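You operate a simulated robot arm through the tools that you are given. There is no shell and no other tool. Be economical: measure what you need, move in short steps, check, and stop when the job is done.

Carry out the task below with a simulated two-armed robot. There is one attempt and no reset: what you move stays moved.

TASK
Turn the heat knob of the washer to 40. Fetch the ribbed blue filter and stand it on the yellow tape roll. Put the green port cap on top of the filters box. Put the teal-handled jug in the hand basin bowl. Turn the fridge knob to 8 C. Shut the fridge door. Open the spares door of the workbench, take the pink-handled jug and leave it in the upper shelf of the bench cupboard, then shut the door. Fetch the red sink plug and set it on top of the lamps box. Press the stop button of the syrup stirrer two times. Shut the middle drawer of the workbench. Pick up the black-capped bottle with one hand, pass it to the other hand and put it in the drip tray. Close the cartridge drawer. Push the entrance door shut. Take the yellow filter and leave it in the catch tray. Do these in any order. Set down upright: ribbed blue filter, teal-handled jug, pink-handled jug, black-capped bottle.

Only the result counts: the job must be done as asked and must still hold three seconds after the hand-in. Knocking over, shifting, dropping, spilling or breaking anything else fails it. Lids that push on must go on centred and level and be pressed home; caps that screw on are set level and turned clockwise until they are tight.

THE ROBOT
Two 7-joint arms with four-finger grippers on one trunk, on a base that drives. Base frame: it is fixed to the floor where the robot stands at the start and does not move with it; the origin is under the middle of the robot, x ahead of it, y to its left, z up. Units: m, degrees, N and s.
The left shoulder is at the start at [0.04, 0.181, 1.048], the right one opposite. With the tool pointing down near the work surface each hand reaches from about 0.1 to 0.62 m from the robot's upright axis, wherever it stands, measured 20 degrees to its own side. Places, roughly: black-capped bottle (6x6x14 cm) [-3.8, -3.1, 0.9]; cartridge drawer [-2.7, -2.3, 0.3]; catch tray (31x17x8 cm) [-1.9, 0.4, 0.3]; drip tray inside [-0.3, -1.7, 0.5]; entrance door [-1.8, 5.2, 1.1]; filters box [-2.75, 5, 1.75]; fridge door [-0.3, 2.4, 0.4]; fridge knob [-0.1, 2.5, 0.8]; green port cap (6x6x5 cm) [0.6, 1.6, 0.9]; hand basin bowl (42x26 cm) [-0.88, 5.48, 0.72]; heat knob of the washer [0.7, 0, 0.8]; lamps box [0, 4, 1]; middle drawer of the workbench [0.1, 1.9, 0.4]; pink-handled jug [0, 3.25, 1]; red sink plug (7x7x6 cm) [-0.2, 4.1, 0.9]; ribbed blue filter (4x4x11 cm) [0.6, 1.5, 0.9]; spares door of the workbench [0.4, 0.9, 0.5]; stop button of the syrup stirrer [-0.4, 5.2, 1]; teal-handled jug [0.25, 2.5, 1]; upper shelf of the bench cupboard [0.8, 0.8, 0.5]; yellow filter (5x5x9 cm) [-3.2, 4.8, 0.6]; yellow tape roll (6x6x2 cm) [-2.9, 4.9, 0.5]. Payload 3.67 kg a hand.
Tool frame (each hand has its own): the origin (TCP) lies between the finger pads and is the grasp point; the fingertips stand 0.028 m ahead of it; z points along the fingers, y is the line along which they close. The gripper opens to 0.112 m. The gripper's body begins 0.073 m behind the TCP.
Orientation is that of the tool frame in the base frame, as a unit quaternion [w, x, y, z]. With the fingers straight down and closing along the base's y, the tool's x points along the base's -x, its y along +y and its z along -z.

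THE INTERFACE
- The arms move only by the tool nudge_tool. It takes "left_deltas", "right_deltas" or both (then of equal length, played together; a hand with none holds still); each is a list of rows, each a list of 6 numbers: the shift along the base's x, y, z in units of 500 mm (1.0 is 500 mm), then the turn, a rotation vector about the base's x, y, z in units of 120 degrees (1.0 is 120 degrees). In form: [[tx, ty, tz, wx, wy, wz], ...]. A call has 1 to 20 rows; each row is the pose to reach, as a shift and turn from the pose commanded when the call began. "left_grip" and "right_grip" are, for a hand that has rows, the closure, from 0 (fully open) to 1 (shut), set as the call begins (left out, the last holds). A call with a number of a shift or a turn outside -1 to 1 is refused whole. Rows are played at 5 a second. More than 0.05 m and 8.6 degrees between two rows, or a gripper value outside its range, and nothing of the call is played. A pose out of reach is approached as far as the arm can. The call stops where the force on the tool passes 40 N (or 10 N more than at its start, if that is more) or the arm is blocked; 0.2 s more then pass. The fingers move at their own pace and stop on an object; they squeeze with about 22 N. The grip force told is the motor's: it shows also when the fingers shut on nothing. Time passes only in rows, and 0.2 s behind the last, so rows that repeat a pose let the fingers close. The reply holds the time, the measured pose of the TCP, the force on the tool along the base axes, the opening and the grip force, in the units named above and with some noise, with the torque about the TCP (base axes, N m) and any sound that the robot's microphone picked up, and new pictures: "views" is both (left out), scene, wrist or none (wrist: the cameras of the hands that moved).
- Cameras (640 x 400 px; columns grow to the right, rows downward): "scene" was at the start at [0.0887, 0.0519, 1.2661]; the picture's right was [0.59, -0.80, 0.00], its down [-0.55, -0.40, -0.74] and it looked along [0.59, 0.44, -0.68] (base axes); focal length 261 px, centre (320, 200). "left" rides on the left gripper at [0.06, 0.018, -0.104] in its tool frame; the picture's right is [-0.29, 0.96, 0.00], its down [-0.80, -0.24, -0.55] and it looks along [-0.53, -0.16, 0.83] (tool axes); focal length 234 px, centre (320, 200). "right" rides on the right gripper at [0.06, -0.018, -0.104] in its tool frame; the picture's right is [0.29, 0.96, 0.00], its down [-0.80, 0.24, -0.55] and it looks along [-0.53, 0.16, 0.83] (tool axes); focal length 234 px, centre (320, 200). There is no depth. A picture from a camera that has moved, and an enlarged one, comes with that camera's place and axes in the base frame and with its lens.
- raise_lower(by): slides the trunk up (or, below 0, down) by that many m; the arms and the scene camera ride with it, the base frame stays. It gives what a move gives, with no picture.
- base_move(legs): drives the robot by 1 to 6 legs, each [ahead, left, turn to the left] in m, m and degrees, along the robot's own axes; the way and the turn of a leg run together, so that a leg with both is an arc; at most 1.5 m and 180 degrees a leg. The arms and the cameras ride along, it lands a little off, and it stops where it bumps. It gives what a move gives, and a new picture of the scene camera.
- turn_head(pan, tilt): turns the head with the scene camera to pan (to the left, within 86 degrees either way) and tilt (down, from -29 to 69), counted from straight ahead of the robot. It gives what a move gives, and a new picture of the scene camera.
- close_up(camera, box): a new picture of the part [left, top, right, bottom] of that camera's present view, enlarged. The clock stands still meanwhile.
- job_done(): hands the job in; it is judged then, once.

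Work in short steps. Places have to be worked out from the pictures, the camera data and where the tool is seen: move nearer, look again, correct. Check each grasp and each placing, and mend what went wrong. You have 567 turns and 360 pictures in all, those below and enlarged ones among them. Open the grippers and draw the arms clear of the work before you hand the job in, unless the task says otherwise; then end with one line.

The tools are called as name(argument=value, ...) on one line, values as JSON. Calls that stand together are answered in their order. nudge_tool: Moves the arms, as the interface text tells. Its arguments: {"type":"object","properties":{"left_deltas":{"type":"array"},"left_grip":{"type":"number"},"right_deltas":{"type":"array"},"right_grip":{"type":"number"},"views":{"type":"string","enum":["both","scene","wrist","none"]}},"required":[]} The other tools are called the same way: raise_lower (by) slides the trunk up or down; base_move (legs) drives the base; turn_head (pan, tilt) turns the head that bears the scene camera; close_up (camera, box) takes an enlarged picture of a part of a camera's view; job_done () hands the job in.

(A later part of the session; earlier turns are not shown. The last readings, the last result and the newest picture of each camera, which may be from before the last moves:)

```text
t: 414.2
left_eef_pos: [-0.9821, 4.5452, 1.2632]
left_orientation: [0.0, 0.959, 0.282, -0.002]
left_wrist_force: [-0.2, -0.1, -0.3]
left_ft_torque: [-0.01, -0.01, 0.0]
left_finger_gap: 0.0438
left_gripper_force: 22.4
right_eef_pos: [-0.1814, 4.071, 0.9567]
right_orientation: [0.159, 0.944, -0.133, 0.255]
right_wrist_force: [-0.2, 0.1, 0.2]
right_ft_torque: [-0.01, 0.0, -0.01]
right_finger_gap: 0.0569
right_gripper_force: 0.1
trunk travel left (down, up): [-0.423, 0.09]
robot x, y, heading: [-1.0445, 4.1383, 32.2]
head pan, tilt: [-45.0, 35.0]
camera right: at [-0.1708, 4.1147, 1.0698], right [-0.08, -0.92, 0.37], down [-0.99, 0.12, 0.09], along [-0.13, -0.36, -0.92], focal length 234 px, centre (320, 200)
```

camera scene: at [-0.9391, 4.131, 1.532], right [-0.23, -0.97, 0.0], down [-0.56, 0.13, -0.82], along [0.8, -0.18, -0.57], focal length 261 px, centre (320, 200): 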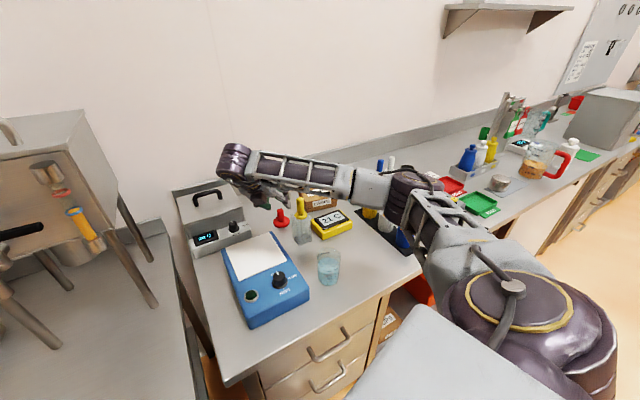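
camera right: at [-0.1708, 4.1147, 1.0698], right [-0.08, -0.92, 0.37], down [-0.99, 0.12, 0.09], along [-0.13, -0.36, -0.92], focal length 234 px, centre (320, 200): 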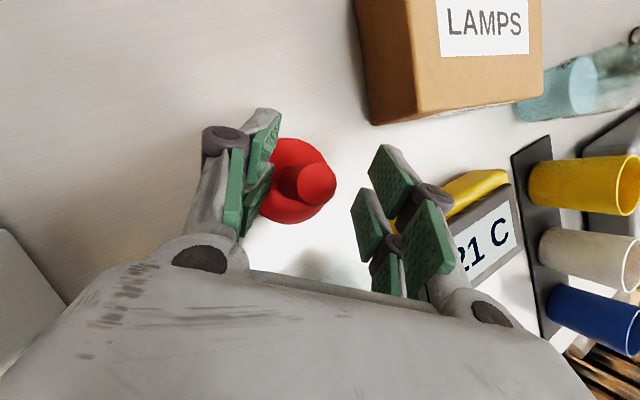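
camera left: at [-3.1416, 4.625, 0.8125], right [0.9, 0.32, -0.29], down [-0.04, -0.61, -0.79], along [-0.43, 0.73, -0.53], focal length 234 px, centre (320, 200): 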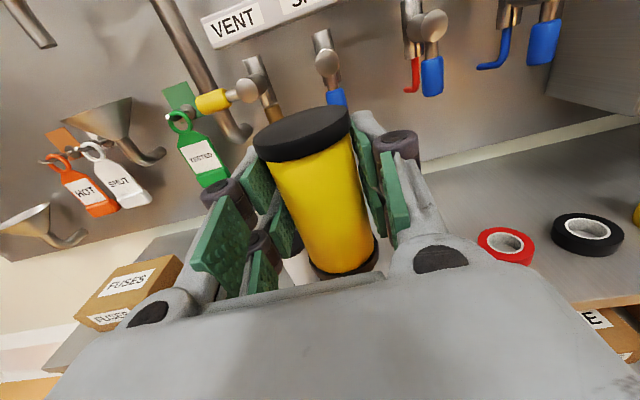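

Stem centred. Lower 1.3 cm and close.

nudge_tool(right_deltas=[[0.002, -0.008, -0.014, 0, 0, 0], [0.002, -0.008, -0.026, 0, 0, 0]], views="none")

nudge_tool(right_deltas=[[0, 0, 0, 0, 0, 0], [0, 0, 0, 0, 0, 0]], right_grip=1, views="wrist")

```text
t: 414.8
left_eef_pos: [-0.9818, 4.5454, 1.2641]
left_orientation: [0.0, 0.959, 0.283, -0.003]
left_wrist_force: [-0.3, 0.0, -1.1]
left_ft_torque: [0.0, 0.02, -0.03]
left_finger_gap: 0.0437
left_gripper_force: 21.9
right_eef_pos: [-0.1772, 4.0696, 0.9504]
right_orientation: [0.156, 0.944, -0.133, 0.259]
right_wrist_force: [4.3, 3.7, 14.4]
right_ft_torque: [0.51, -0.24, -0.12]
right_finger_gap: 0.0582
right_gripper_force: 1.6
trunk travel left (down, up): [-0.423, 0.09]
robot x, y, heading: [-1.0431, 4.1375, 32.2]
head pan, tilt: [-45.0, 35.0]
```

```text
t: 415.4
left_eef_pos: [-0.9842, 4.5465, 1.2641]
left_orientation: [0.0, 0.959, 0.282, -0.003]
left_wrist_force: [-0.3, 0.5, 0.4]
left_ft_torque: [0.03, 0.0, 0.02]
left_finger_gap: 0.0437
left_gripper_force: 22.6
right_eef_pos: [-0.1795, 4.0729, 0.9501]
right_orientation: [0.154, 0.945, -0.131, 0.259]
right_wrist_force: [6.3, 11.5, 24.5]
right_ft_torque: [1.13, -0.52, 0.01]
right_finger_gap: 0.0299
right_gripper_force: 22.1
trunk travel left (down, up): [-0.423, 0.09]
robot x, y, heading: [-1.0422, 4.1393, 32.1]
head pan, tilt: [-45.0, 35.0]
camera right: at [-0.1702, 4.115, 1.0627], right [-0.08, -0.93, 0.37], down [-0.99, 0.12, 0.09], along [-0.12, -0.36, -0.93], focal length 234 px, centre (320, 200)
```

right: 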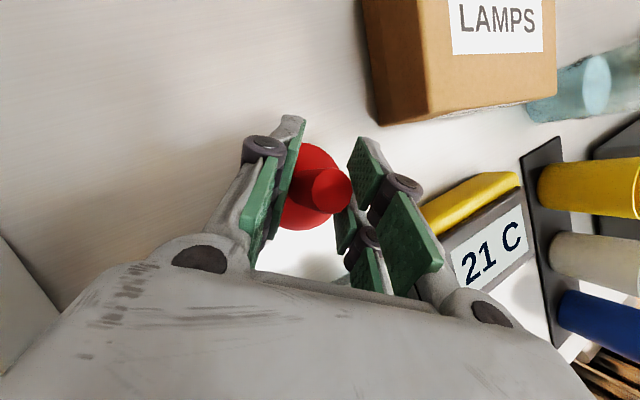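

Gripped at 30 mm. Lift and check.

nudge_tool(right_deltas=[[0, 0, 0.03, 0, 0, 0], [0, 0, 0.08, 0, 0, 0], [0, 0, 0.14, 0, 0, 0]], views="wrist")

```text
t: 416.2
left_eef_pos: [-0.9811, 4.5444, 1.2633]
left_orientation: [0.0, 0.959, 0.282, -0.003]
left_wrist_force: [-0.4, -0.3, -1.4]
left_ft_torque: [-0.01, -0.02, -0.01]
left_finger_gap: 0.0436
left_gripper_force: 22.4
right_eef_pos: [-0.1785, 4.0677, 1.0163]
right_orientation: [0.158, 0.944, -0.133, 0.256]
right_wrist_force: [0.8, 0.4, -0.8]
right_ft_torque: [-0.01, 0.03, 0.0]
right_finger_gap: 0.023
right_gripper_force: 22.2
trunk travel left (down, up): [-0.423, 0.09]
robot x, y, heading: [-1.0458, 4.1383, 32.1]
head pan, tilt: [-45.0, 35.0]
camera right: at [-0.1688, 4.1114, 1.1284], right [-0.08, -0.93, 0.37], down [-0.99, 0.12, 0.09], along [-0.13, -0.36, -0.92], focal length 234 px, centre (320, 200)
```

right: 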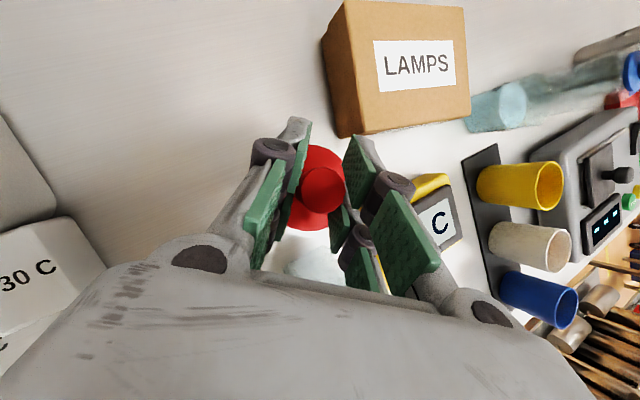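

Plug held by its stem. Move over the LAMPS box centre (-0.08, 3.946).

nudge_tool(right_deltas=[[0.0, 0, 0.06, 0, 0, 0], [0.05, -0.06, 0.1, 0, 0, 0], [0.1, -0.12, 0.1, 0, 0, 0], [0.15, -0.18, 0.1, 0, 0, 0], [0.197, -0.234, 0.1, 0, 0, 0]], views="both")

```text
t: 417.4
left_eef_pos: [-0.9806, 4.5447, 1.263]
left_orientation: [-0.001, 0.959, 0.283, -0.004]
left_wrist_force: [-0.5, -0.2, 0.0]
left_ft_torque: [-0.01, -0.02, -0.01]
left_finger_gap: 0.0436
left_gripper_force: 22.3
right_eef_pos: [-0.0789, 3.9519, 1.0676]
right_orientation: [0.157, 0.945, -0.132, 0.255]
right_wrist_force: [1.3, -0.6, -0.9]
right_ft_torque: [0.0, 0.0, 0.0]
right_finger_gap: 0.0228
right_gripper_force: 22.2
trunk travel left (down, up): [-0.423, 0.09]
robot x, y, heading: [-1.0454, 4.1384, 32.1]
head pan, tilt: [-45.0, 35.0]
camera scene: at [-0.9391, 4.1313, 1.532], right [-0.23, -0.97, 0.0], down [-0.56, 0.13, -0.82], along [0.8, -0.18, -0.57], focal length 261 px, centre (320, 200)
camera right: at [-0.0693, 3.9944, 1.1802], right [-0.08, -0.93, 0.37], down [-0.99, 0.12, 0.09], along [-0.13, -0.36, -0.92], focal length 234 px, centre (320, 200)
```

scene: 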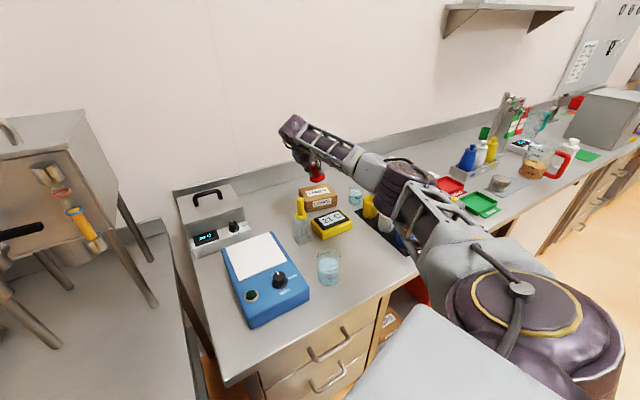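
right: 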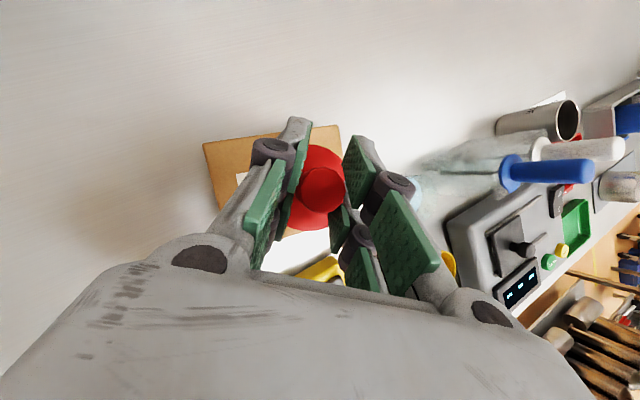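

Lower onto the box gently.

nudge_tool(right_deltas=[[0, 0, -0.03, 0, 0, 0], [0, 0, -0.06, 0, 0, 0], [0, 0, -0.07, 0, 0, 0]], views="none")

nudge_tool(right_deltas=[[0, 0, -0.01, 0, 0, 0], [0, 0, -0.016, 0, 0, 0]], views="none")

```text
t: 418.2
left_eef_pos: [-0.9802, 4.5447, 1.2632]
left_orientation: [0.0, 0.959, 0.283, -0.003]
left_wrist_force: [-0.4, -0.1, -1.4]
left_ft_torque: [0.01, -0.03, -0.03]
left_finger_gap: 0.0436
left_gripper_force: 22.1
right_eef_pos: [-0.0783, 3.9511, 1.032]
right_orientation: [0.157, 0.945, -0.133, 0.255]
right_wrist_force: [0.3, 0.2, -1.3]
right_ft_torque: [-0.01, 0.0, -0.02]
right_finger_gap: 0.0229
right_gripper_force: 21.6
trunk travel left (down, up): [-0.423, 0.09]
robot x, y, heading: [-1.0448, 4.1398, 31.8]
head pan, tilt: [-45.0, 35.0]
```

```text
t: 418.8
left_eef_pos: [-0.9809, 4.5451, 1.2628]
left_orientation: [-0.001, 0.959, 0.283, -0.003]
left_wrist_force: [0.1, -0.9, -0.9]
left_ft_torque: [-0.01, 0.02, 0.0]
left_finger_gap: 0.0435
left_gripper_force: 22.3
right_eef_pos: [-0.0799, 3.9517, 1.0246]
right_orientation: [0.157, 0.945, -0.132, 0.256]
right_wrist_force: [0.8, -0.1, -1.0]
right_ft_torque: [0.03, -0.03, -0.02]
right_finger_gap: 0.0229
right_gripper_force: 22.1
trunk travel left (down, up): [-0.423, 0.09]
robot x, y, heading: [-1.0427, 4.1432, 31.8]
head pan, tilt: [-45.0, 35.0]
```

nudge_tool(right_deltas=[[0, 0, -0.01, 0, 0, 0], [0, 0, -0.018, 0, 0, 0]], views="none")

nudge_tool(right_deltas=[[0, 0, -0.008, 0, 0, 0], [0, 0, -0.014, 0, 0, 0]], views="wrist")

```text
t: 419.4
left_eef_pos: [-0.9819, 4.5447, 1.2639]
left_orientation: [-0.001, 0.96, 0.282, -0.002]
left_wrist_force: [-0.3, 0.1, -1.7]
left_ft_torque: [0.0, -0.02, -0.03]
left_finger_gap: 0.0437
left_gripper_force: 21.6
right_eef_pos: [-0.0787, 3.9512, 1.0144]
right_orientation: [0.157, 0.945, -0.133, 0.254]
right_wrist_force: [-0.4, -0.1, -0.9]
right_ft_torque: [-0.01, 0.03, 0.03]
right_finger_gap: 0.0228
right_gripper_force: 22.1
trunk travel left (down, up): [-0.423, 0.09]
robot x, y, heading: [-1.0463, 4.1398, 32.0]
head pan, tilt: [-45.0, 35.0]
```

```text
t: 420.0
left_eef_pos: [-0.9824, 4.5442, 1.2641]
left_orientation: [0.0, 0.959, 0.282, -0.003]
left_wrist_force: [-0.1, -0.4, -0.2]
left_ft_torque: [0.0, -0.04, 0.02]
left_finger_gap: 0.0438
left_gripper_force: 22.4
right_eef_pos: [-0.0804, 3.9524, 1.0121]
right_orientation: [0.157, 0.944, -0.134, 0.258]
right_wrist_force: [3.8, -1.3, 14.1]
right_ft_torque: [0.23, -0.19, -0.04]
right_finger_gap: 0.0232
right_gripper_force: 21.2
trunk travel left (down, up): [-0.423, 0.09]
robot x, y, heading: [-1.0418, 4.1365, 31.9]
head pan, tilt: [-45.0, 35.0]
camera right: at [-0.0709, 3.9948, 1.1242], right [-0.08, -0.93, 0.37], down [-0.99, 0.12, 0.09], along [-0.12, -0.36, -0.93], focal length 234 px, centre (320, 200)
```

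right: 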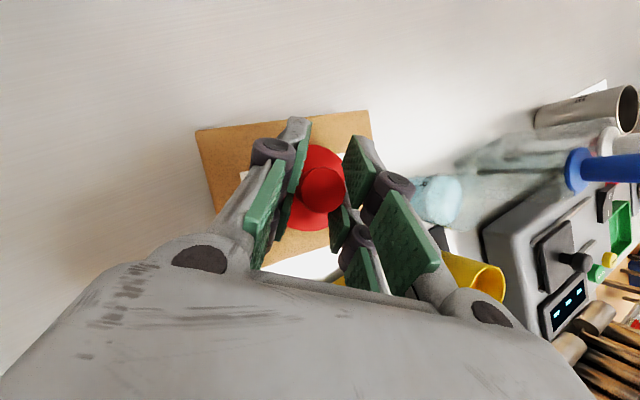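

On the box. Ease, open, and retreat up along the tool axis.

nudge_tool(right_deltas=[[0, 0, 0.008, 0, 0, 0], [0, 0, 0.008, 0, 0, 0]], right_grip=0.5, views="none")

nudge_tool(right_deltas=[[-0.02, 0.016, 0.05, 0, 0, 0], [-0.05, 0.04, 0.12, 0, 0, 0], [-0.08, 0.07, 0.2, 0, 0, 0], [-0.11, 0.09, 0.28, 0, 0, 0]], views="both")

```text
t: 420.6
left_eef_pos: [-0.9824, 4.5438, 1.2648]
left_orientation: [-0.001, 0.959, 0.282, -0.003]
left_wrist_force: [-0.5, 0.0, -0.8]
left_ft_torque: [0.03, 0.03, 0.01]
left_finger_gap: 0.0436
left_gripper_force: 21.9
right_eef_pos: [-0.0804, 3.9516, 1.0128]
right_orientation: [0.157, 0.945, -0.132, 0.256]
right_wrist_force: [-0.9, 0.4, 0.0]
right_ft_torque: [-0.01, 0.01, 0.02]
right_finger_gap: 0.056
right_gripper_force: 0.0
trunk travel left (down, up): [-0.423, 0.09]
robot x, y, heading: [-1.0444, 4.1424, 32.1]
head pan, tilt: [-45.0, 35.0]
```

```text
t: 421.6
left_eef_pos: [-0.9836, 4.5449, 1.264]
left_orientation: [0.0, 0.959, 0.282, -0.002]
left_wrist_force: [-0.6, -1.2, -0.6]
left_ft_torque: [-0.01, -0.02, 0.01]
left_finger_gap: 0.0438
left_gripper_force: 21.7
right_eef_pos: [-0.1364, 3.9974, 1.1516]
right_orientation: [0.156, 0.945, -0.133, 0.256]
right_wrist_force: [-1.0, 0.4, 0.1]
right_ft_torque: [0.01, 0.02, 0.0]
right_finger_gap: 0.0559
right_gripper_force: 0.1
trunk travel left (down, up): [-0.423, 0.09]
robot x, y, heading: [-1.0416, 4.1383, 31.9]
head pan, tilt: [-45.0, 35.0]
camera scene: at [-0.941, 4.1321, 1.5322], right [-0.23, -0.97, 0.0], down [-0.56, 0.13, -0.82], along [0.8, -0.19, -0.57], focal length 261 px, centre (320, 200)
camera right: at [-0.1264, 4.0415, 1.2645], right [-0.08, -0.93, 0.37], down [-0.99, 0.12, 0.09], along [-0.13, -0.36, -0.92], focal length 234 px, centre (320, 200)
```

scene: 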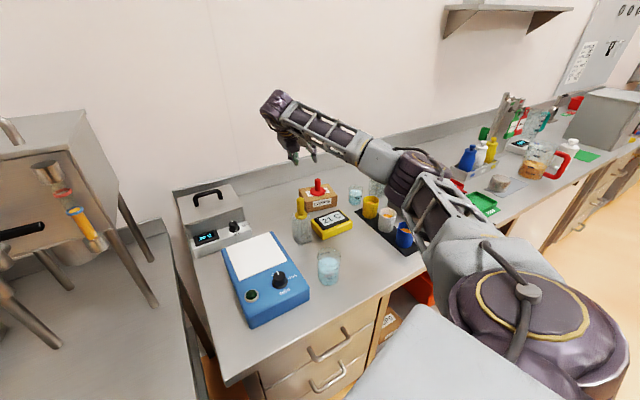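
right: 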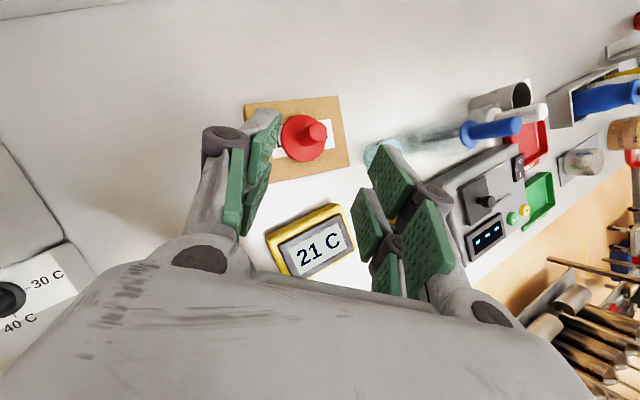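

Plug is on the LAMPS box. Next the teal jug: retreat, face the bench (heading 18°) and slide right.

base_move(legs=[[-0.3, 0.07, 0], [0, 0, -14], [0, -1.0, 0], [0, -0.9, 0]])

turn_head(pan=0, tilt=30)

```text
t: 433.9
left_eef_pos: [-0.6322, 2.5931, 1.2642]
left_orientation: [-0.001, 0.991, 0.137, -0.003]
left_wrist_force: [-0.6, 0.8, -1.5]
left_ft_torque: [0.05, -0.03, -0.01]
left_finger_gap: 0.0436
left_gripper_force: 22.5
right_eef_pos: [0.0169, 1.8238, 1.1506]
right_orientation: [0.193, 0.915, -0.27, 0.23]
right_wrist_force: [0.1, 0.4, 0.1]
right_ft_torque: [0.01, 0.02, 0.01]
right_finger_gap: 0.0559
right_gripper_force: 0.0
trunk travel left (down, up): [-0.423, 0.09]
robot x, y, heading: [-0.8128, 2.2244, 15.1]
head pan, tilt: [-45.0, 35.0]
camera scene: at [-0.7146, 2.1862, 1.5321], right [-0.5, -0.87, 0.0], down [-0.5, 0.29, -0.82], along [0.71, -0.41, -0.57], focal length 261 px, centre (320, 200)
```

scene: 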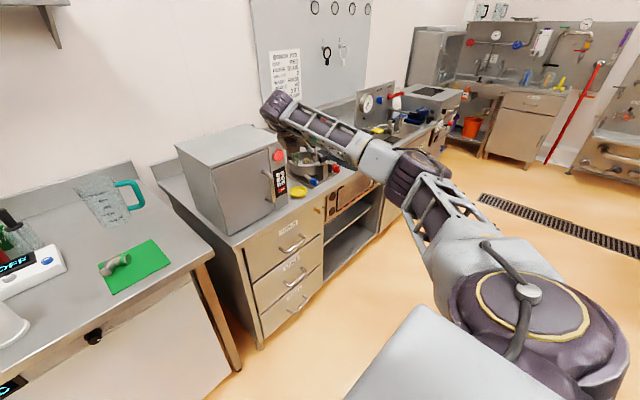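

```text
t: 435.1
left_eef_pos: [-0.6335, 2.5908, 1.2634]
left_orientation: [-0.002, 0.991, 0.137, -0.003]
left_wrist_force: [0.5, -0.3, 0.5]
left_ft_torque: [-0.02, 0.0, 0.0]
left_finger_gap: 0.0435
left_gripper_force: 21.8
right_eef_pos: [0.0164, 1.8239, 1.1515]
right_orientation: [0.194, 0.915, -0.27, 0.229]
right_wrist_force: [-0.6, 0.2, 1.0]
right_ft_torque: [0.04, -0.01, 0.0]
right_finger_gap: 0.0558
right_gripper_force: 0.1
trunk travel left (down, up): [-0.423, 0.09]
robot x, y, heading: [-0.8099, 2.2261, 14.9]
head pan, tilt: [0.0, 30.0]
camera scene: at [-0.7034, 2.2532, 1.5398], right [0.26, -0.97, 0.0], down [-0.48, -0.13, -0.87], along [0.84, 0.22, -0.5], focal length 261 px, centre (320, 200)
```

scene: 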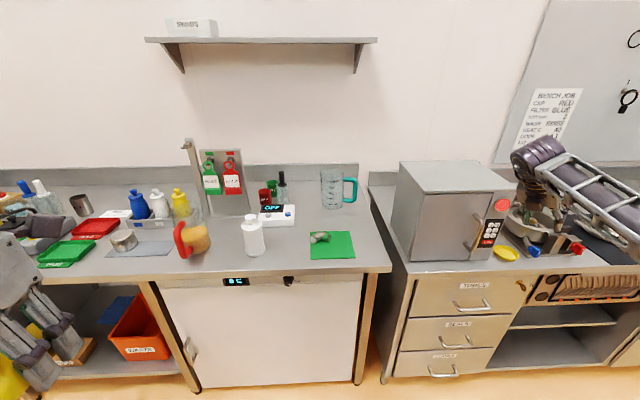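

Teal jug's handle is on its right side. Bring the right hand in front, yaw toward the bench (world 18°).

nudge_tool(right_deltas=[[-0.045, 0.07, 0.01, 0, 0, 0.052], [-0.09, 0.14, 0.02, 0, 0, 0.104], [-0.134, 0.212, 0.03, 0, 0, 0.156], [-0.179, 0.283, 0.04, 0, 0, 0.208], [-0.224, 0.354, 0.05, 0, 0, 0.26], [-0.268, 0.425, 0.05, 0, 0, 0.3125], [-0.313, 0.496, 0.05, 0, 0, 0.365], [-0.358, 0.567, 0.05, 0, 0, 0.417], [-0.403, 0.637, 0.05, 0, 0, 0.469], [-0.447, 0.708, 0.05, 0, 0, 0.52], [-0.49, 0.78, 0.05, 0, 0, 0.573], [-0.537, 0.85, 0.05, 0, 0, 0.625]], right_grip=0.62, views="none")

base_move(legs=[[0.35, 0.0, 3]])

close_up(camera="right", box=[0, 0, 640, 400])

```text
t: 437.7
left_eef_pos: [-0.6335, 2.5931, 1.2625]
left_orientation: [0.0, 0.991, 0.137, -0.002]
left_wrist_force: [0.0, 0.0, -0.1]
left_ft_torque: [-0.05, 0.02, -0.01]
left_finger_gap: 0.0432
left_gripper_force: 21.6
right_eef_pos: [-0.252, 2.2498, 1.1782]
right_orientation: [0.014, 0.89, 0.343, 0.3]
right_wrist_force: [-0.1, -0.2, 0.6]
right_ft_torque: [-0.01, 0.01, 0.02]
right_finger_gap: 0.0424
right_gripper_force: 0.0
trunk travel left (down, up): [-0.423, 0.09]
robot x, y, heading: [-0.8109, 2.2195, 15.0]
head pan, tilt: [0.0, 30.0]
```

```text
t: 440.0
left_eef_pos: [-0.3118, 2.7015, 1.2642]
left_orientation: [-0.001, 0.987, 0.161, -0.003]
left_wrist_force: [0.8, 0.2, -1.1]
left_ft_torque: [-0.01, -0.04, 0.01]
left_finger_gap: 0.0431
left_gripper_force: 22.0
right_eef_pos: [0.0851, 2.3753, 1.1776]
right_orientation: [0.005, 0.881, 0.364, 0.301]
right_wrist_force: [0.5, 0.2, 0.3]
right_ft_torque: [0.04, -0.01, 0.02]
right_finger_gap: 0.0426
right_gripper_force: 0.0
trunk travel left (down, up): [-0.423, 0.09]
robot x, y, heading: [-0.4681, 2.321, 17.4]
head pan, tilt: [0.0, 30.0]
camera scene: at [-0.3656, 2.3579, 1.5399], right [0.3, -0.95, 0.0], down [-0.48, -0.15, -0.87], along [0.83, 0.26, -0.5], focal length 261 px, centre (320, 200)
```

scene: 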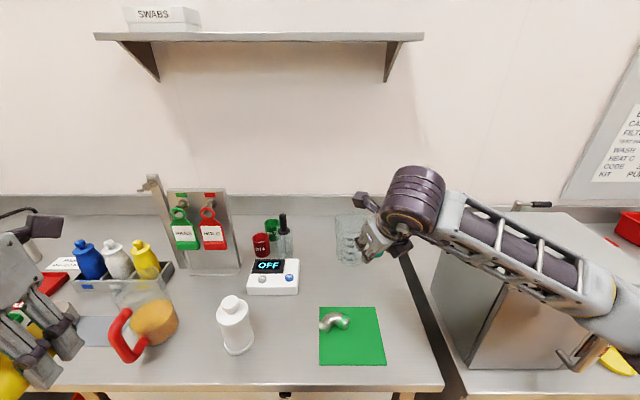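

```text
1.00 times, centred on (320, 200) of right (not enlarged: the box is as wide or as high as the picture)
camera zoom: at [0.0509, 2.4044, 1.2906], right [0.77, -0.52, 0.37], down [-0.59, -0.81, 0.09], along [0.25, -0.29, -0.92], focal length 234 px, centre (320, 200)
```

zoom: 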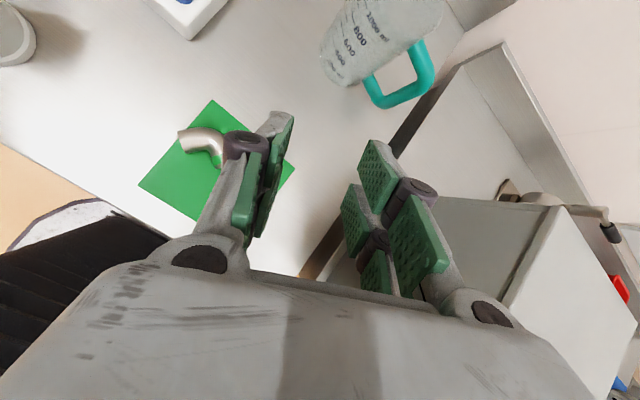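

The hand has picked up some roll; correct it to yaw 18°, pitch 55°, no roll and look again.

nudge_tool(right_deltas=[[0, 0, 0, 0.026, 0.0096, -0.047], [0, 0, 0, 0.053, 0.019, -0.0945], [0, 0, 0, 0.079, 0.0287, -0.142], [0, 0, 0, 0.1055, 0.0382, -0.189]], views="wrist")

```text
t: 441.0
left_eef_pos: [-0.312, 2.6999, 1.2637]
left_orientation: [-0.001, 0.987, 0.162, -0.003]
left_wrist_force: [-0.4, -0.7, -0.6]
left_ft_torque: [-0.03, -0.03, 0.01]
left_finger_gap: 0.0432
left_gripper_force: 22.1
right_eef_pos: [0.0858, 2.3751, 1.1783]
right_orientation: [-0.046, 0.943, 0.146, 0.296]
right_wrist_force: [0.8, -0.4, -0.1]
right_ft_torque: [0.01, 0.02, 0.0]
right_finger_gap: 0.0426
right_gripper_force: 0.0
trunk travel left (down, up): [-0.423, 0.09]
robot x, y, heading: [-0.4718, 2.3222, 17.9]
head pan, tilt: [0.0, 30.0]
camera right: at [0.0702, 2.3884, 1.2976], right [0.52, -0.84, 0.16], down [-0.85, -0.52, 0.0], along [0.09, -0.14, -0.99], focal length 234 px, centre (320, 200)
```

right: 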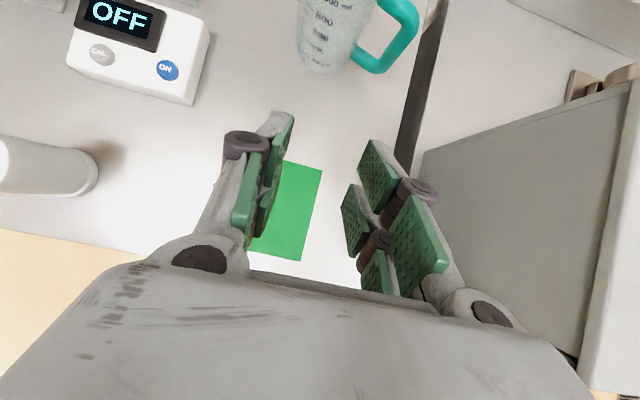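

Handle bar at (0.357, 2.367), z 0.93–1.02. Drive 5 cm closer and go to the pre-grasp point.

base_move(legs=[[0.05, 0, 0]])

nudge_tool(right_deltas=[[0.08, -0.03, -0.04, 0, 0, 0], [0.16, -0.06, -0.09, 0, 0, 0], [0.24, -0.08, -0.13, 0, 0, 0], [0.316, -0.09, -0.17, 0, 0, 0]], views="wrist")

```text
t: 441.9
left_eef_pos: [-0.2713, 2.7127, 1.2655]
left_orientation: [-0.001, 0.987, 0.162, 0.0]
left_wrist_force: [0.0, 0.6, -1.9]
left_ft_torque: [0.04, -0.09, -0.02]
left_finger_gap: 0.0433
left_gripper_force: 22.0
right_eef_pos: [0.1261, 2.3902, 1.1809]
right_orientation: [-0.047, 0.941, 0.149, 0.299]
right_wrist_force: [-0.8, -0.5, 0.1]
right_ft_torque: [-0.02, -0.04, 0.01]
right_finger_gap: 0.0429
right_gripper_force: 0.1
trunk travel left (down, up): [-0.423, 0.09]
robot x, y, heading: [-0.4256, 2.3362, 18.1]
head pan, tilt: [0.0, 30.0]
camera scene: at [-0.3264, 2.3707, 1.5404], right [0.31, -0.95, 0.0], down [-0.47, -0.15, -0.87], along [0.83, 0.27, -0.5], focal length 261 px, centre (320, 200)
```

scene: 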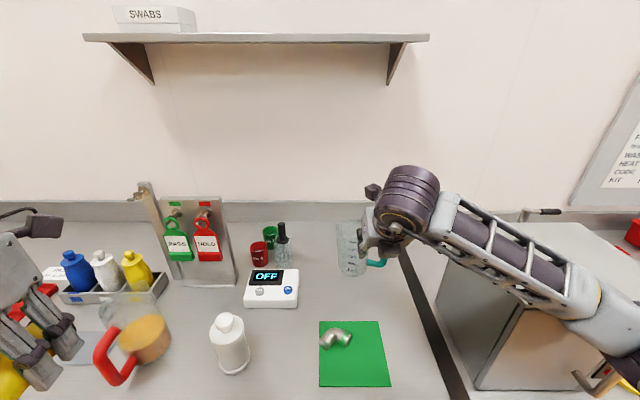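

```text
t: 442.9
left_eef_pos: [-0.2668, 2.7158, 1.2636]
left_orientation: [0.0, 0.987, 0.162, -0.003]
left_wrist_force: [0.2, -0.1, 0.1]
left_ft_torque: [0.0, -0.03, -0.02]
left_finger_gap: 0.0434
left_gripper_force: 22.1
right_eef_pos: [0.2857, 2.3456, 1.0942]
right_orientation: [-0.046, 0.942, 0.149, 0.297]
right_wrist_force: [0.0, 0.6, 0.0]
right_ft_torque: [-0.01, -0.02, 0.0]
right_finger_gap: 0.0425
right_gripper_force: 0.1
trunk travel left (down, up): [-0.423, 0.09]
robot x, y, heading: [-0.4256, 2.3382, 17.7]
head pan, tilt: [0.0, 30.0]
camera right: at [0.2714, 2.3589, 1.213], right [0.52, -0.84, 0.17], down [-0.85, -0.53, 0.0], along [0.09, -0.14, -0.99], focal length 234 px, centre (320, 200)
```

right: 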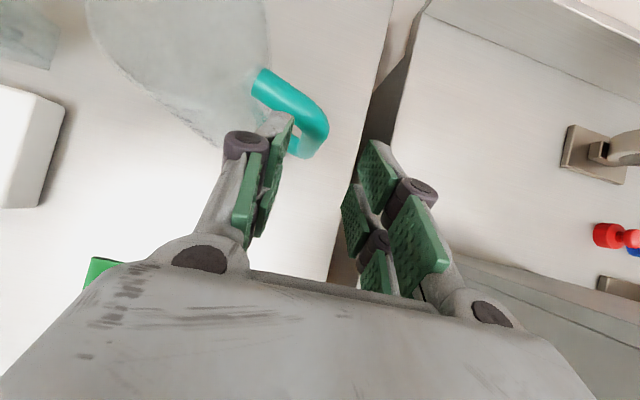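

Bar refined to (0.337, 2.368). Advance to it at z≈1.0.

nudge_tool(right_deltas=[[0.035, 0.018, -0.06, 0, 0, 0], [0.068, 0.032, -0.12, 0, 0, 0], [0.096, 0.044, -0.18, 0, 0, 0]], views="wrist")

```text
t: 443.9
left_eef_pos: [-0.2772, 2.7043, 1.2609]
left_orientation: [0.005, 0.99, 0.141, 0.007]
left_wrist_force: [-0.1, 0.3, -0.6]
left_ft_torque: [-0.02, -0.04, 0.01]
left_finger_gap: 0.0433
left_gripper_force: 22.0
right_eef_pos: [0.3349, 2.3431, 1.0942]
right_orientation: [-0.057, 0.924, 0.128, 0.355]
right_wrist_force: [0.6, 0.1, -0.3]
right_ft_torque: [-0.02, 0.0, 0.02]
right_finger_gap: 0.0426
right_gripper_force: 0.1
trunk travel left (down, up): [-0.423, 0.09]
robot x, y, heading: [-0.4288, 2.3223, 15.2]
head pan, tilt: [0.0, 30.0]
stopped in row 3 (right hand): the arm was blocked; the commanded pose is now the measured one
camera right: at [0.3054, 2.3502, 1.2105], right [0.47, -0.86, 0.18], down [-0.86, -0.5, -0.13], along [0.2, -0.1, -0.97], focal length 234 px, centre (320, 200)
```

right: 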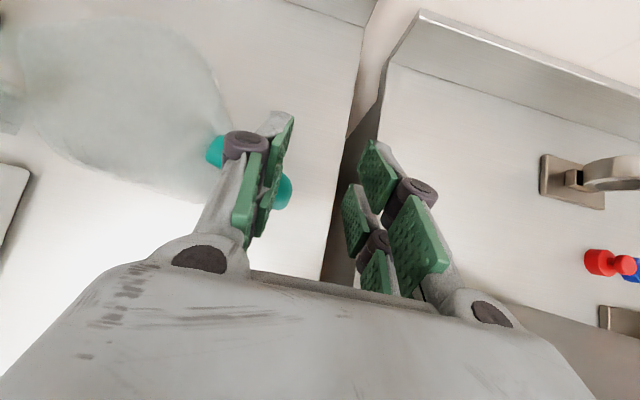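

The forearm hit the microwave. Raise the trunk at once and look.

raise_lower(by=0.09)

turn_head(pan=-30, tilt=35)

```text
t: 445.2
left_eef_pos: [-0.244, 2.6933, 1.3534]
left_orientation: [-0.001, 0.99, 0.143, -0.004]
left_wrist_force: [0.6, 0.2, -0.8]
left_ft_torque: [-0.01, 0.07, 0.02]
left_finger_gap: 0.0433
left_gripper_force: 21.8
right_eef_pos: [0.3639, 2.3279, 1.1449]
right_orientation: [-0.055, 0.933, 0.124, 0.332]
right_wrist_force: [0.7, 0.2, 0.3]
right_ft_torque: [0.05, 0.01, 0.0]
right_finger_gap: 0.0427
right_gripper_force: 0.1
trunk travel left (down, up): [-0.513, 0.0]
robot x, y, heading: [-0.4265, 2.325, 15.5]
head pan, tilt: [0.0, 30.0]
```

```text
t: 446.1
left_eef_pos: [-0.2506, 2.6945, 1.3521]
left_orientation: [0.0, 0.99, 0.142, -0.003]
left_wrist_force: [0.0, -0.8, -0.4]
left_ft_torque: [-0.01, -0.07, 0.0]
left_finger_gap: 0.0433
left_gripper_force: 21.6
right_eef_pos: [0.3571, 2.3306, 1.1495]
right_orientation: [-0.055, 0.932, 0.125, 0.335]
right_wrist_force: [-0.2, -0.1, 0.0]
right_ft_torque: [0.0, -0.02, 0.02]
right_finger_gap: 0.0425
right_gripper_force: 0.0
trunk travel left (down, up): [-0.513, 0.0]
robot x, y, heading: [-0.4238, 2.3228, 15.6]
head pan, tilt: [-30.0, 35.0]
camera scene: at [-0.3195, 2.3089, 1.6216], right [-0.25, -0.97, 0.0], down [-0.55, 0.14, -0.82], along [0.79, -0.2, -0.57], focal length 261 px, centre (320, 200)
```

scene: 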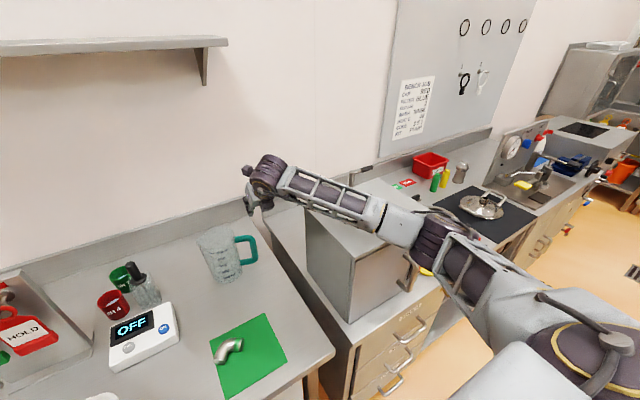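

Microwave is in place. Pull the hand back/up, shift the base left 0.22 m so the elbow stays off the microwave.

nudge_tool(right_deltas=[[-0.08, -0.01, 0.05, 0, 0, 0], [-0.16, -0.03, 0.08, 0, 0, 0], [-0.24, -0.05, 0.1, 0, 0, 0]], views="none")

base_move(legs=[[-0.03, 0.24, 3]])

close_up(camera="right", box=[0, 0, 640, 400])

```text
t: 446.9
left_eef_pos: [-0.2497, 2.6933, 1.3532]
left_orientation: [-0.002, 0.99, 0.143, -0.003]
left_wrist_force: [0.6, -0.1, -0.3]
left_ft_torque: [0.03, 0.0, -0.01]
left_finger_gap: 0.0435
left_gripper_force: 22.3
right_eef_pos: [0.2367, 2.3058, 1.1974]
right_orientation: [-0.055, 0.932, 0.124, 0.335]
right_wrist_force: [-0.3, -0.3, 0.5]
right_ft_torque: [-0.03, -0.01, 0.02]
right_finger_gap: 0.0423
right_gripper_force: 0.0
trunk travel left (down, up): [-0.513, 0.0]
robot x, y, heading: [-0.4285, 2.3245, 15.8]
head pan, tilt: [-30.0, 35.0]
```

```text
t: 448.7
left_eef_pos: [-0.3681, 2.9195, 1.3536]
left_orientation: [-0.001, 0.985, 0.17, -0.004]
left_wrist_force: [0.0, 1.0, 0.1]
left_ft_torque: [0.03, 0.02, -0.03]
left_finger_gap: 0.0433
left_gripper_force: 21.3
right_eef_pos: [0.1404, 2.5598, 1.1968]
right_orientation: [-0.065, 0.929, 0.15, 0.333]
right_wrist_force: [-0.3, -1.0, 0.6]
right_ft_torque: [-0.02, 0.01, 0.03]
right_finger_gap: 0.0427
right_gripper_force: 0.1
trunk travel left (down, up): [-0.513, 0.0]
robot x, y, heading: [-0.5269, 2.5417, 19.0]
head pan, tilt: [-30.0, 35.0]
camera scene: at [-0.4145, 2.53, 1.6213], right [-0.2, -0.98, 0.0], down [-0.56, 0.11, -0.82], along [0.8, -0.16, -0.57], focal length 261 px, centre (320, 200)
```

scene: 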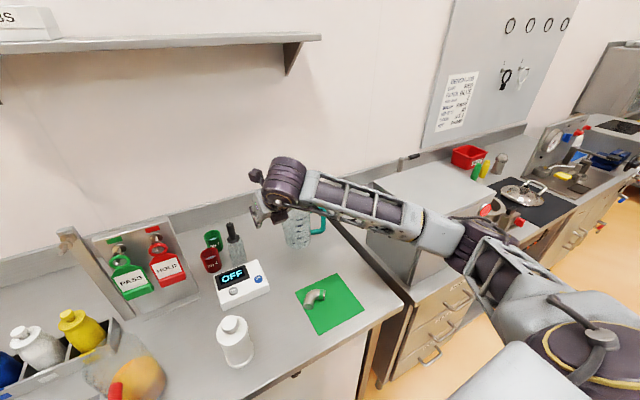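

```text
1.00 times, centred on (320, 200) of right (not enlarged: the box is as wide or as high as the picture)
camera zoom: at [0.1167, 2.5669, 1.3152], right [0.52, -0.84, 0.16], down [-0.84, -0.54, -0.09], along [0.16, -0.09, -0.98], focal length 234 px, centre (320, 200)
```

zoom: 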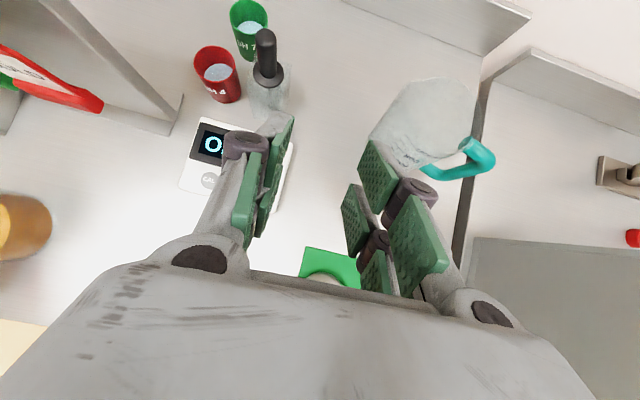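

I'll leave the teal jug for the left hand later. First deliver the yellow filter to the catch tray to the south. Back off and drive down the aisle.

base_move(legs=[[-0.38, 0, 0], [0, -1.2, 0], [0, -0.6, 0]])

turn_head(pan=-86, tilt=25)

```text
t: 460.3
left_eef_pos: [-0.1319, 1.057, 1.3531]
left_orientation: [0.0, 0.985, 0.175, -0.004]
left_wrist_force: [0.0, -0.4, -0.5]
left_ft_torque: [0.01, -0.03, 0.03]
left_finger_gap: 0.043
left_gripper_force: 21.6
right_eef_pos: [0.3798, 0.702, 1.1972]
right_orientation: [-0.065, 0.928, 0.154, 0.332]
right_wrist_force: [-0.5, -0.8, 0.5]
right_ft_torque: [0.01, -0.03, -0.01]
right_finger_gap: 0.0425
right_gripper_force: 0.0
trunk travel left (down, up): [-0.513, 0.0]
robot x, y, heading: [-0.2827, 0.6743, 19.2]
head pan, tilt: [-30.0, 35.0]
camera scene: at [-0.176, 0.6679, 1.6215], right [-0.19, -0.98, 0.0], down [-0.56, 0.11, -0.82], along [0.8, -0.15, -0.57], focal length 261 px, centre (320, 200)
```

scene: 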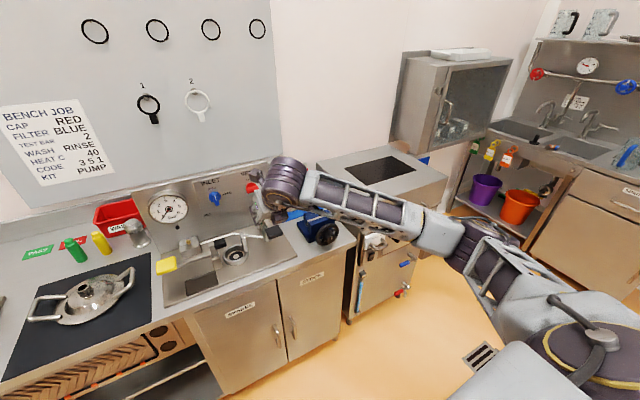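

```text
t: 461.6
left_eef_pos: [-0.1311, 1.0557, 1.3528]
left_orientation: [-0.001, 0.985, 0.174, -0.004]
left_wrist_force: [0.0, 0.5, -1.0]
left_ft_torque: [0.03, 0.0, -0.05]
left_finger_gap: 0.0432
left_gripper_force: 22.3
right_eef_pos: [0.3796, 0.7007, 1.1964]
right_orientation: [-0.065, 0.928, 0.153, 0.332]
right_wrist_force: [0.1, -0.3, -0.7]
right_ft_torque: [-0.02, 0.01, -0.02]
right_finger_gap: 0.0428
right_gripper_force: 0.2
trunk travel left (down, up): [-0.513, 0.0]
robot x, y, heading: [-0.2829, 0.677, 19.3]
head pan, tilt: [-85.9, 25.0]
camera scene: at [-0.2255, 0.5986, 1.6372], right [-0.92, -0.4, 0.0], down [-0.17, 0.39, -0.91], along [0.36, -0.83, -0.42], focal length 261 px, centre (320, 200)
```

scene: 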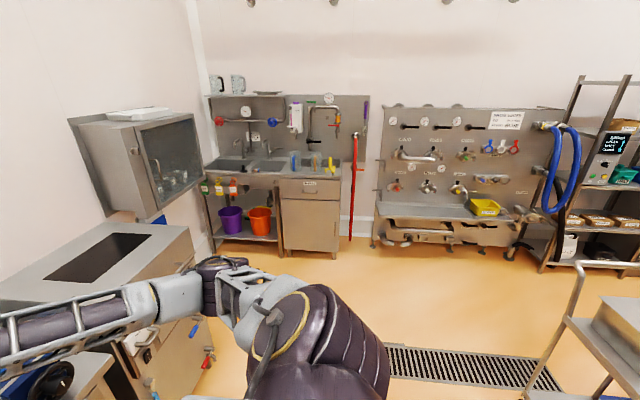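

Pull the right arm in and turn right to look for the catch tray.

nudge_tool(right_deltas=[[-0.08, -0.05, 0, 0, 0, 0], [-0.16, -0.1, 0, 0, 0, 0], [-0.24, -0.15, 0, 0, 0, 0], [-0.32, -0.2, 0, 0, 0, 0], [-0.4, -0.25, 0, 0, 0, 0]], views="none")

base_move(legs=[[-0.1, -0.2, 0], [0, 0, -110]])

turn_head(pan=-60, tilt=30)

```text
t: 462.8
left_eef_pos: [-0.1301, 1.0566, 1.3525]
left_orientation: [0.0, 0.985, 0.175, -0.004]
left_wrist_force: [0.8, -0.2, 0.4]
left_ft_torque: [-0.02, 0.0, 0.02]
left_finger_gap: 0.0431
left_gripper_force: 21.7
right_eef_pos: [0.2465, 0.6087, 1.1927]
right_orientation: [-0.066, 0.928, 0.154, 0.332]
right_wrist_force: [-0.1, 0.5, 0.4]
right_ft_torque: [-0.02, 0.04, 0.02]
right_finger_gap: 0.0429
right_gripper_force: 0.1
right hand out of reach, approached as far as the arm can: row 4, 5
trunk travel left (down, up): [-0.513, 0.0]
robot x, y, heading: [-0.2802, 0.6746, 19.0]
head pan, tilt: [-85.9, 25.0]
```

```text
t: 469.5
left_eef_pos: [0.0022, 0.183, 1.3522]
left_orientation: [-0.004, 0.711, -0.703, -0.001]
left_wrist_force: [-0.7, -0.3, -1.4]
left_ft_torque: [0.0, 0.0, -0.01]
left_finger_gap: 0.0429
left_gripper_force: 22.9
right_eef_pos: [-0.5439, -0.0249, 1.1935]
right_orientation: [-0.234, -0.661, 0.669, -0.245]
right_wrist_force: [0.2, 0.1, 0.5]
right_ft_torque: [-0.02, 0.01, 0.02]
right_finger_gap: 0.0427
right_gripper_force: 0.0
trunk travel left (down, up): [-0.513, 0.0]
robot x, y, heading: [-0.3082, 0.4526, -90.4]
head pan, tilt: [-85.9, 25.0]
camera scene: at [-0.3983, 0.4282, 1.6372], right [-0.07, 1.0, 0.0], down [0.42, 0.03, -0.91], along [-0.9, -0.06, -0.42], focal length 261 px, centre (320, 200)
```

scene: 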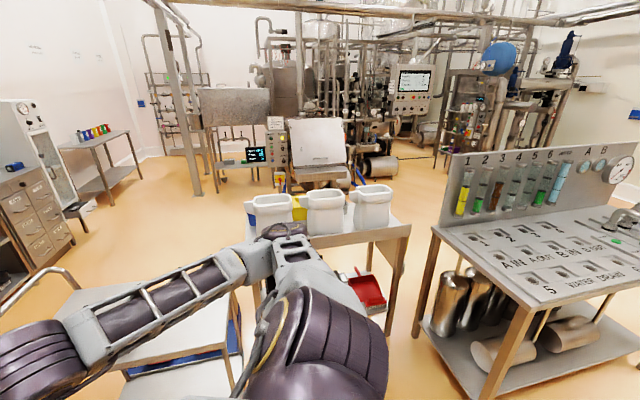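

```text
t: 470.4
left_eef_pos: [0.002, 0.1814, 1.3531]
left_orientation: [-0.004, 0.711, -0.703, -0.002]
left_wrist_force: [0.3, 0.2, -1.5]
left_ft_torque: [-0.02, 0.05, 0.01]
left_finger_gap: 0.0433
left_gripper_force: 22.1
right_eef_pos: [-0.5453, -0.0255, 1.1931]
right_orientation: [-0.233, -0.662, 0.668, -0.246]
right_wrist_force: [-0.6, -0.2, -0.4]
right_ft_torque: [-0.03, -0.02, 0.02]
right_finger_gap: 0.0428
right_gripper_force: 0.0
trunk travel left (down, up): [-0.513, 0.0]
robot x, y, heading: [-0.3086, 0.4504, -90.1]
head pan, tilt: [-60.0, 30.0]
camera scene: at [-0.385, 0.3896, 1.6293], right [-0.5, 0.87, 0.0], down [0.43, 0.25, -0.87], along [-0.75, -0.43, -0.5], focal length 261 px, centre (320, 200)
```

scene: 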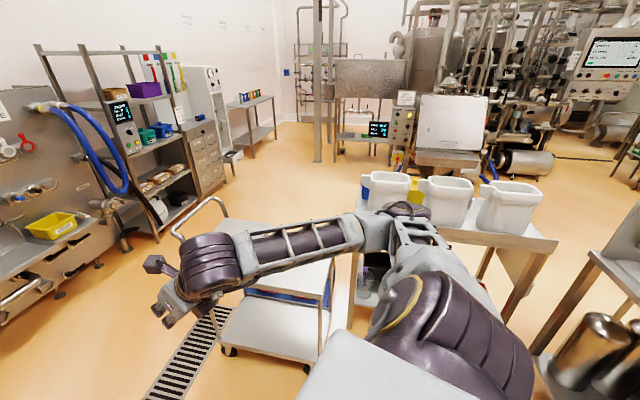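

The catch tray should be on the lower shelf of the table with white jugs at (-1.9, 0.4). Turn to face it.

base_move(legs=[[0, 0, -88]])

raise_lower(by=-0.4)

turn_head(pan=0, tilt=25)

```text
t: 475.0
left_eef_pos: [-0.5717, 0.1373, 1.3528]
left_orientation: [0.004, -0.015, 1.0, -0.002]
left_wrist_force: [-0.1, 0.4, -1.6]
left_ft_torque: [0.03, 0.02, 0.0]
left_finger_gap: 0.0433
left_gripper_force: 21.7
right_eef_pos: [-0.7886, 0.6802, 1.1941]
right_orientation: [-0.338, -0.004, 0.941, -0.011]
right_wrist_force: [-0.3, 0.3, -0.4]
right_ft_torque: [-0.01, 0.0, -0.02]
right_finger_gap: 0.0428
right_gripper_force: 0.1
trunk travel left (down, up): [-0.513, 0.0]
robot x, y, heading: [-0.3092, 0.4507, -179.2]
head pan, tilt: [-60.0, 30.0]
camera scene: at [-0.3731, 0.5319, 1.6293], right [0.86, 0.51, 0.0], down [0.26, -0.43, -0.87], along [-0.44, 0.74, -0.5], focal length 261 px, centre (320, 200)
```

scene: 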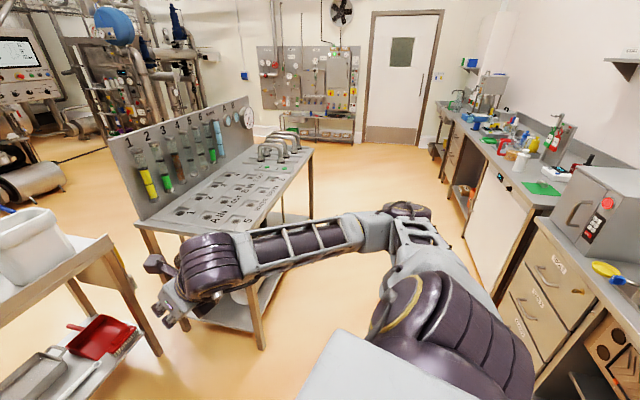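

```text
t: 478.8
left_eef_pos: [-0.5714, 0.1388, 0.9534]
left_orientation: [0.004, -0.014, 1.0, -0.002]
left_wrist_force: [0.3, 0.8, -0.6]
left_ft_torque: [0.03, 0.06, 0.02]
left_finger_gap: 0.0427
left_gripper_force: 22.5
right_eef_pos: [-0.7894, 0.6803, 0.7938]
right_orientation: [-0.339, -0.004, 0.941, -0.012]
right_wrist_force: [0.2, -0.6, -0.6]
right_ft_torque: [0.0, 0.0, 0.0]
right_finger_gap: 0.0425
right_gripper_force: 0.0
trunk travel left (down, up): [-0.113, 0.4]
robot x, y, heading: [-0.3048, 0.4486, -179.1]
head pan, tilt: [-60.0, 30.0]
```

```text
t: 480.1
left_eef_pos: [-0.5715, 0.138, 0.9524]
left_orientation: [0.003, -0.015, 1.0, -0.001]
left_wrist_force: [0.2, -0.1, -1.1]
left_ft_torque: [0.03, 0.01, 0.0]
left_finger_gap: 0.0432
left_gripper_force: 22.3
right_eef_pos: [-0.79, 0.68, 0.793]
right_orientation: [-0.338, -0.004, 0.941, -0.012]
right_wrist_force: [-0.7, 0.3, 0.7]
right_ft_torque: [-0.01, 0.01, 0.0]
right_finger_gap: 0.0423
right_gripper_force: 0.2
trunk travel left (down, up): [-0.113, 0.4]
robot x, y, heading: [-0.3091, 0.4559, -179.2]
head pan, tilt: [0.0, 25.0]
camera scene: at [-0.4187, 0.4531, 1.2375], right [-0.01, 1.0, 0.0], down [0.42, 0.01, -0.91], along [-0.91, -0.01, -0.42], focal length 261 px, centre (320, 200)
```

scene: 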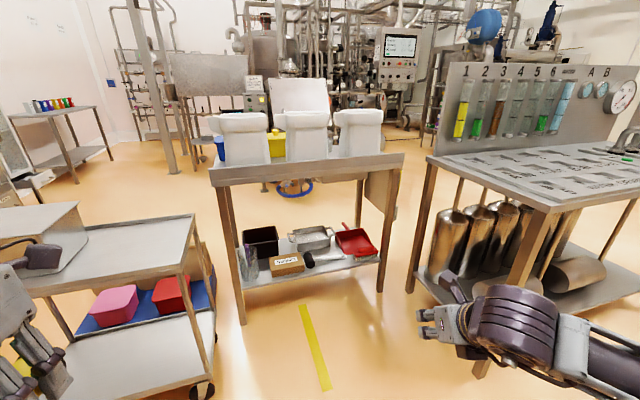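

Zoom on the lower shelf.

close_up(camera="scene", box=[200, 150, 420, 330])

```text
2.22 times, centred on (310, 240) of scene
camera zoom: at [-0.4187, 0.4531, 1.2375], right [-0.01, 1.0, 0.0], down [0.42, 0.01, -0.91], along [-0.91, -0.01, -0.42], focal length 580 px, centre (342, 111)
```

zoom: 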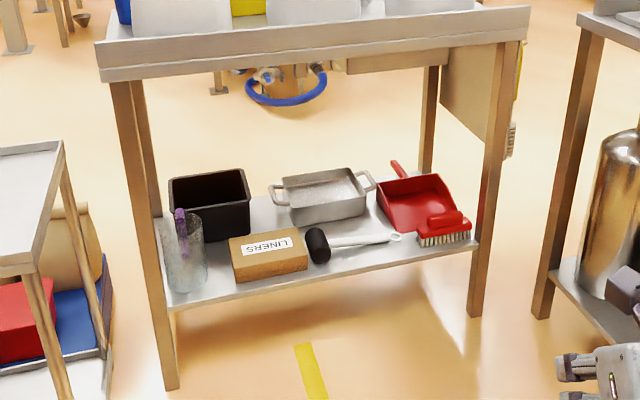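

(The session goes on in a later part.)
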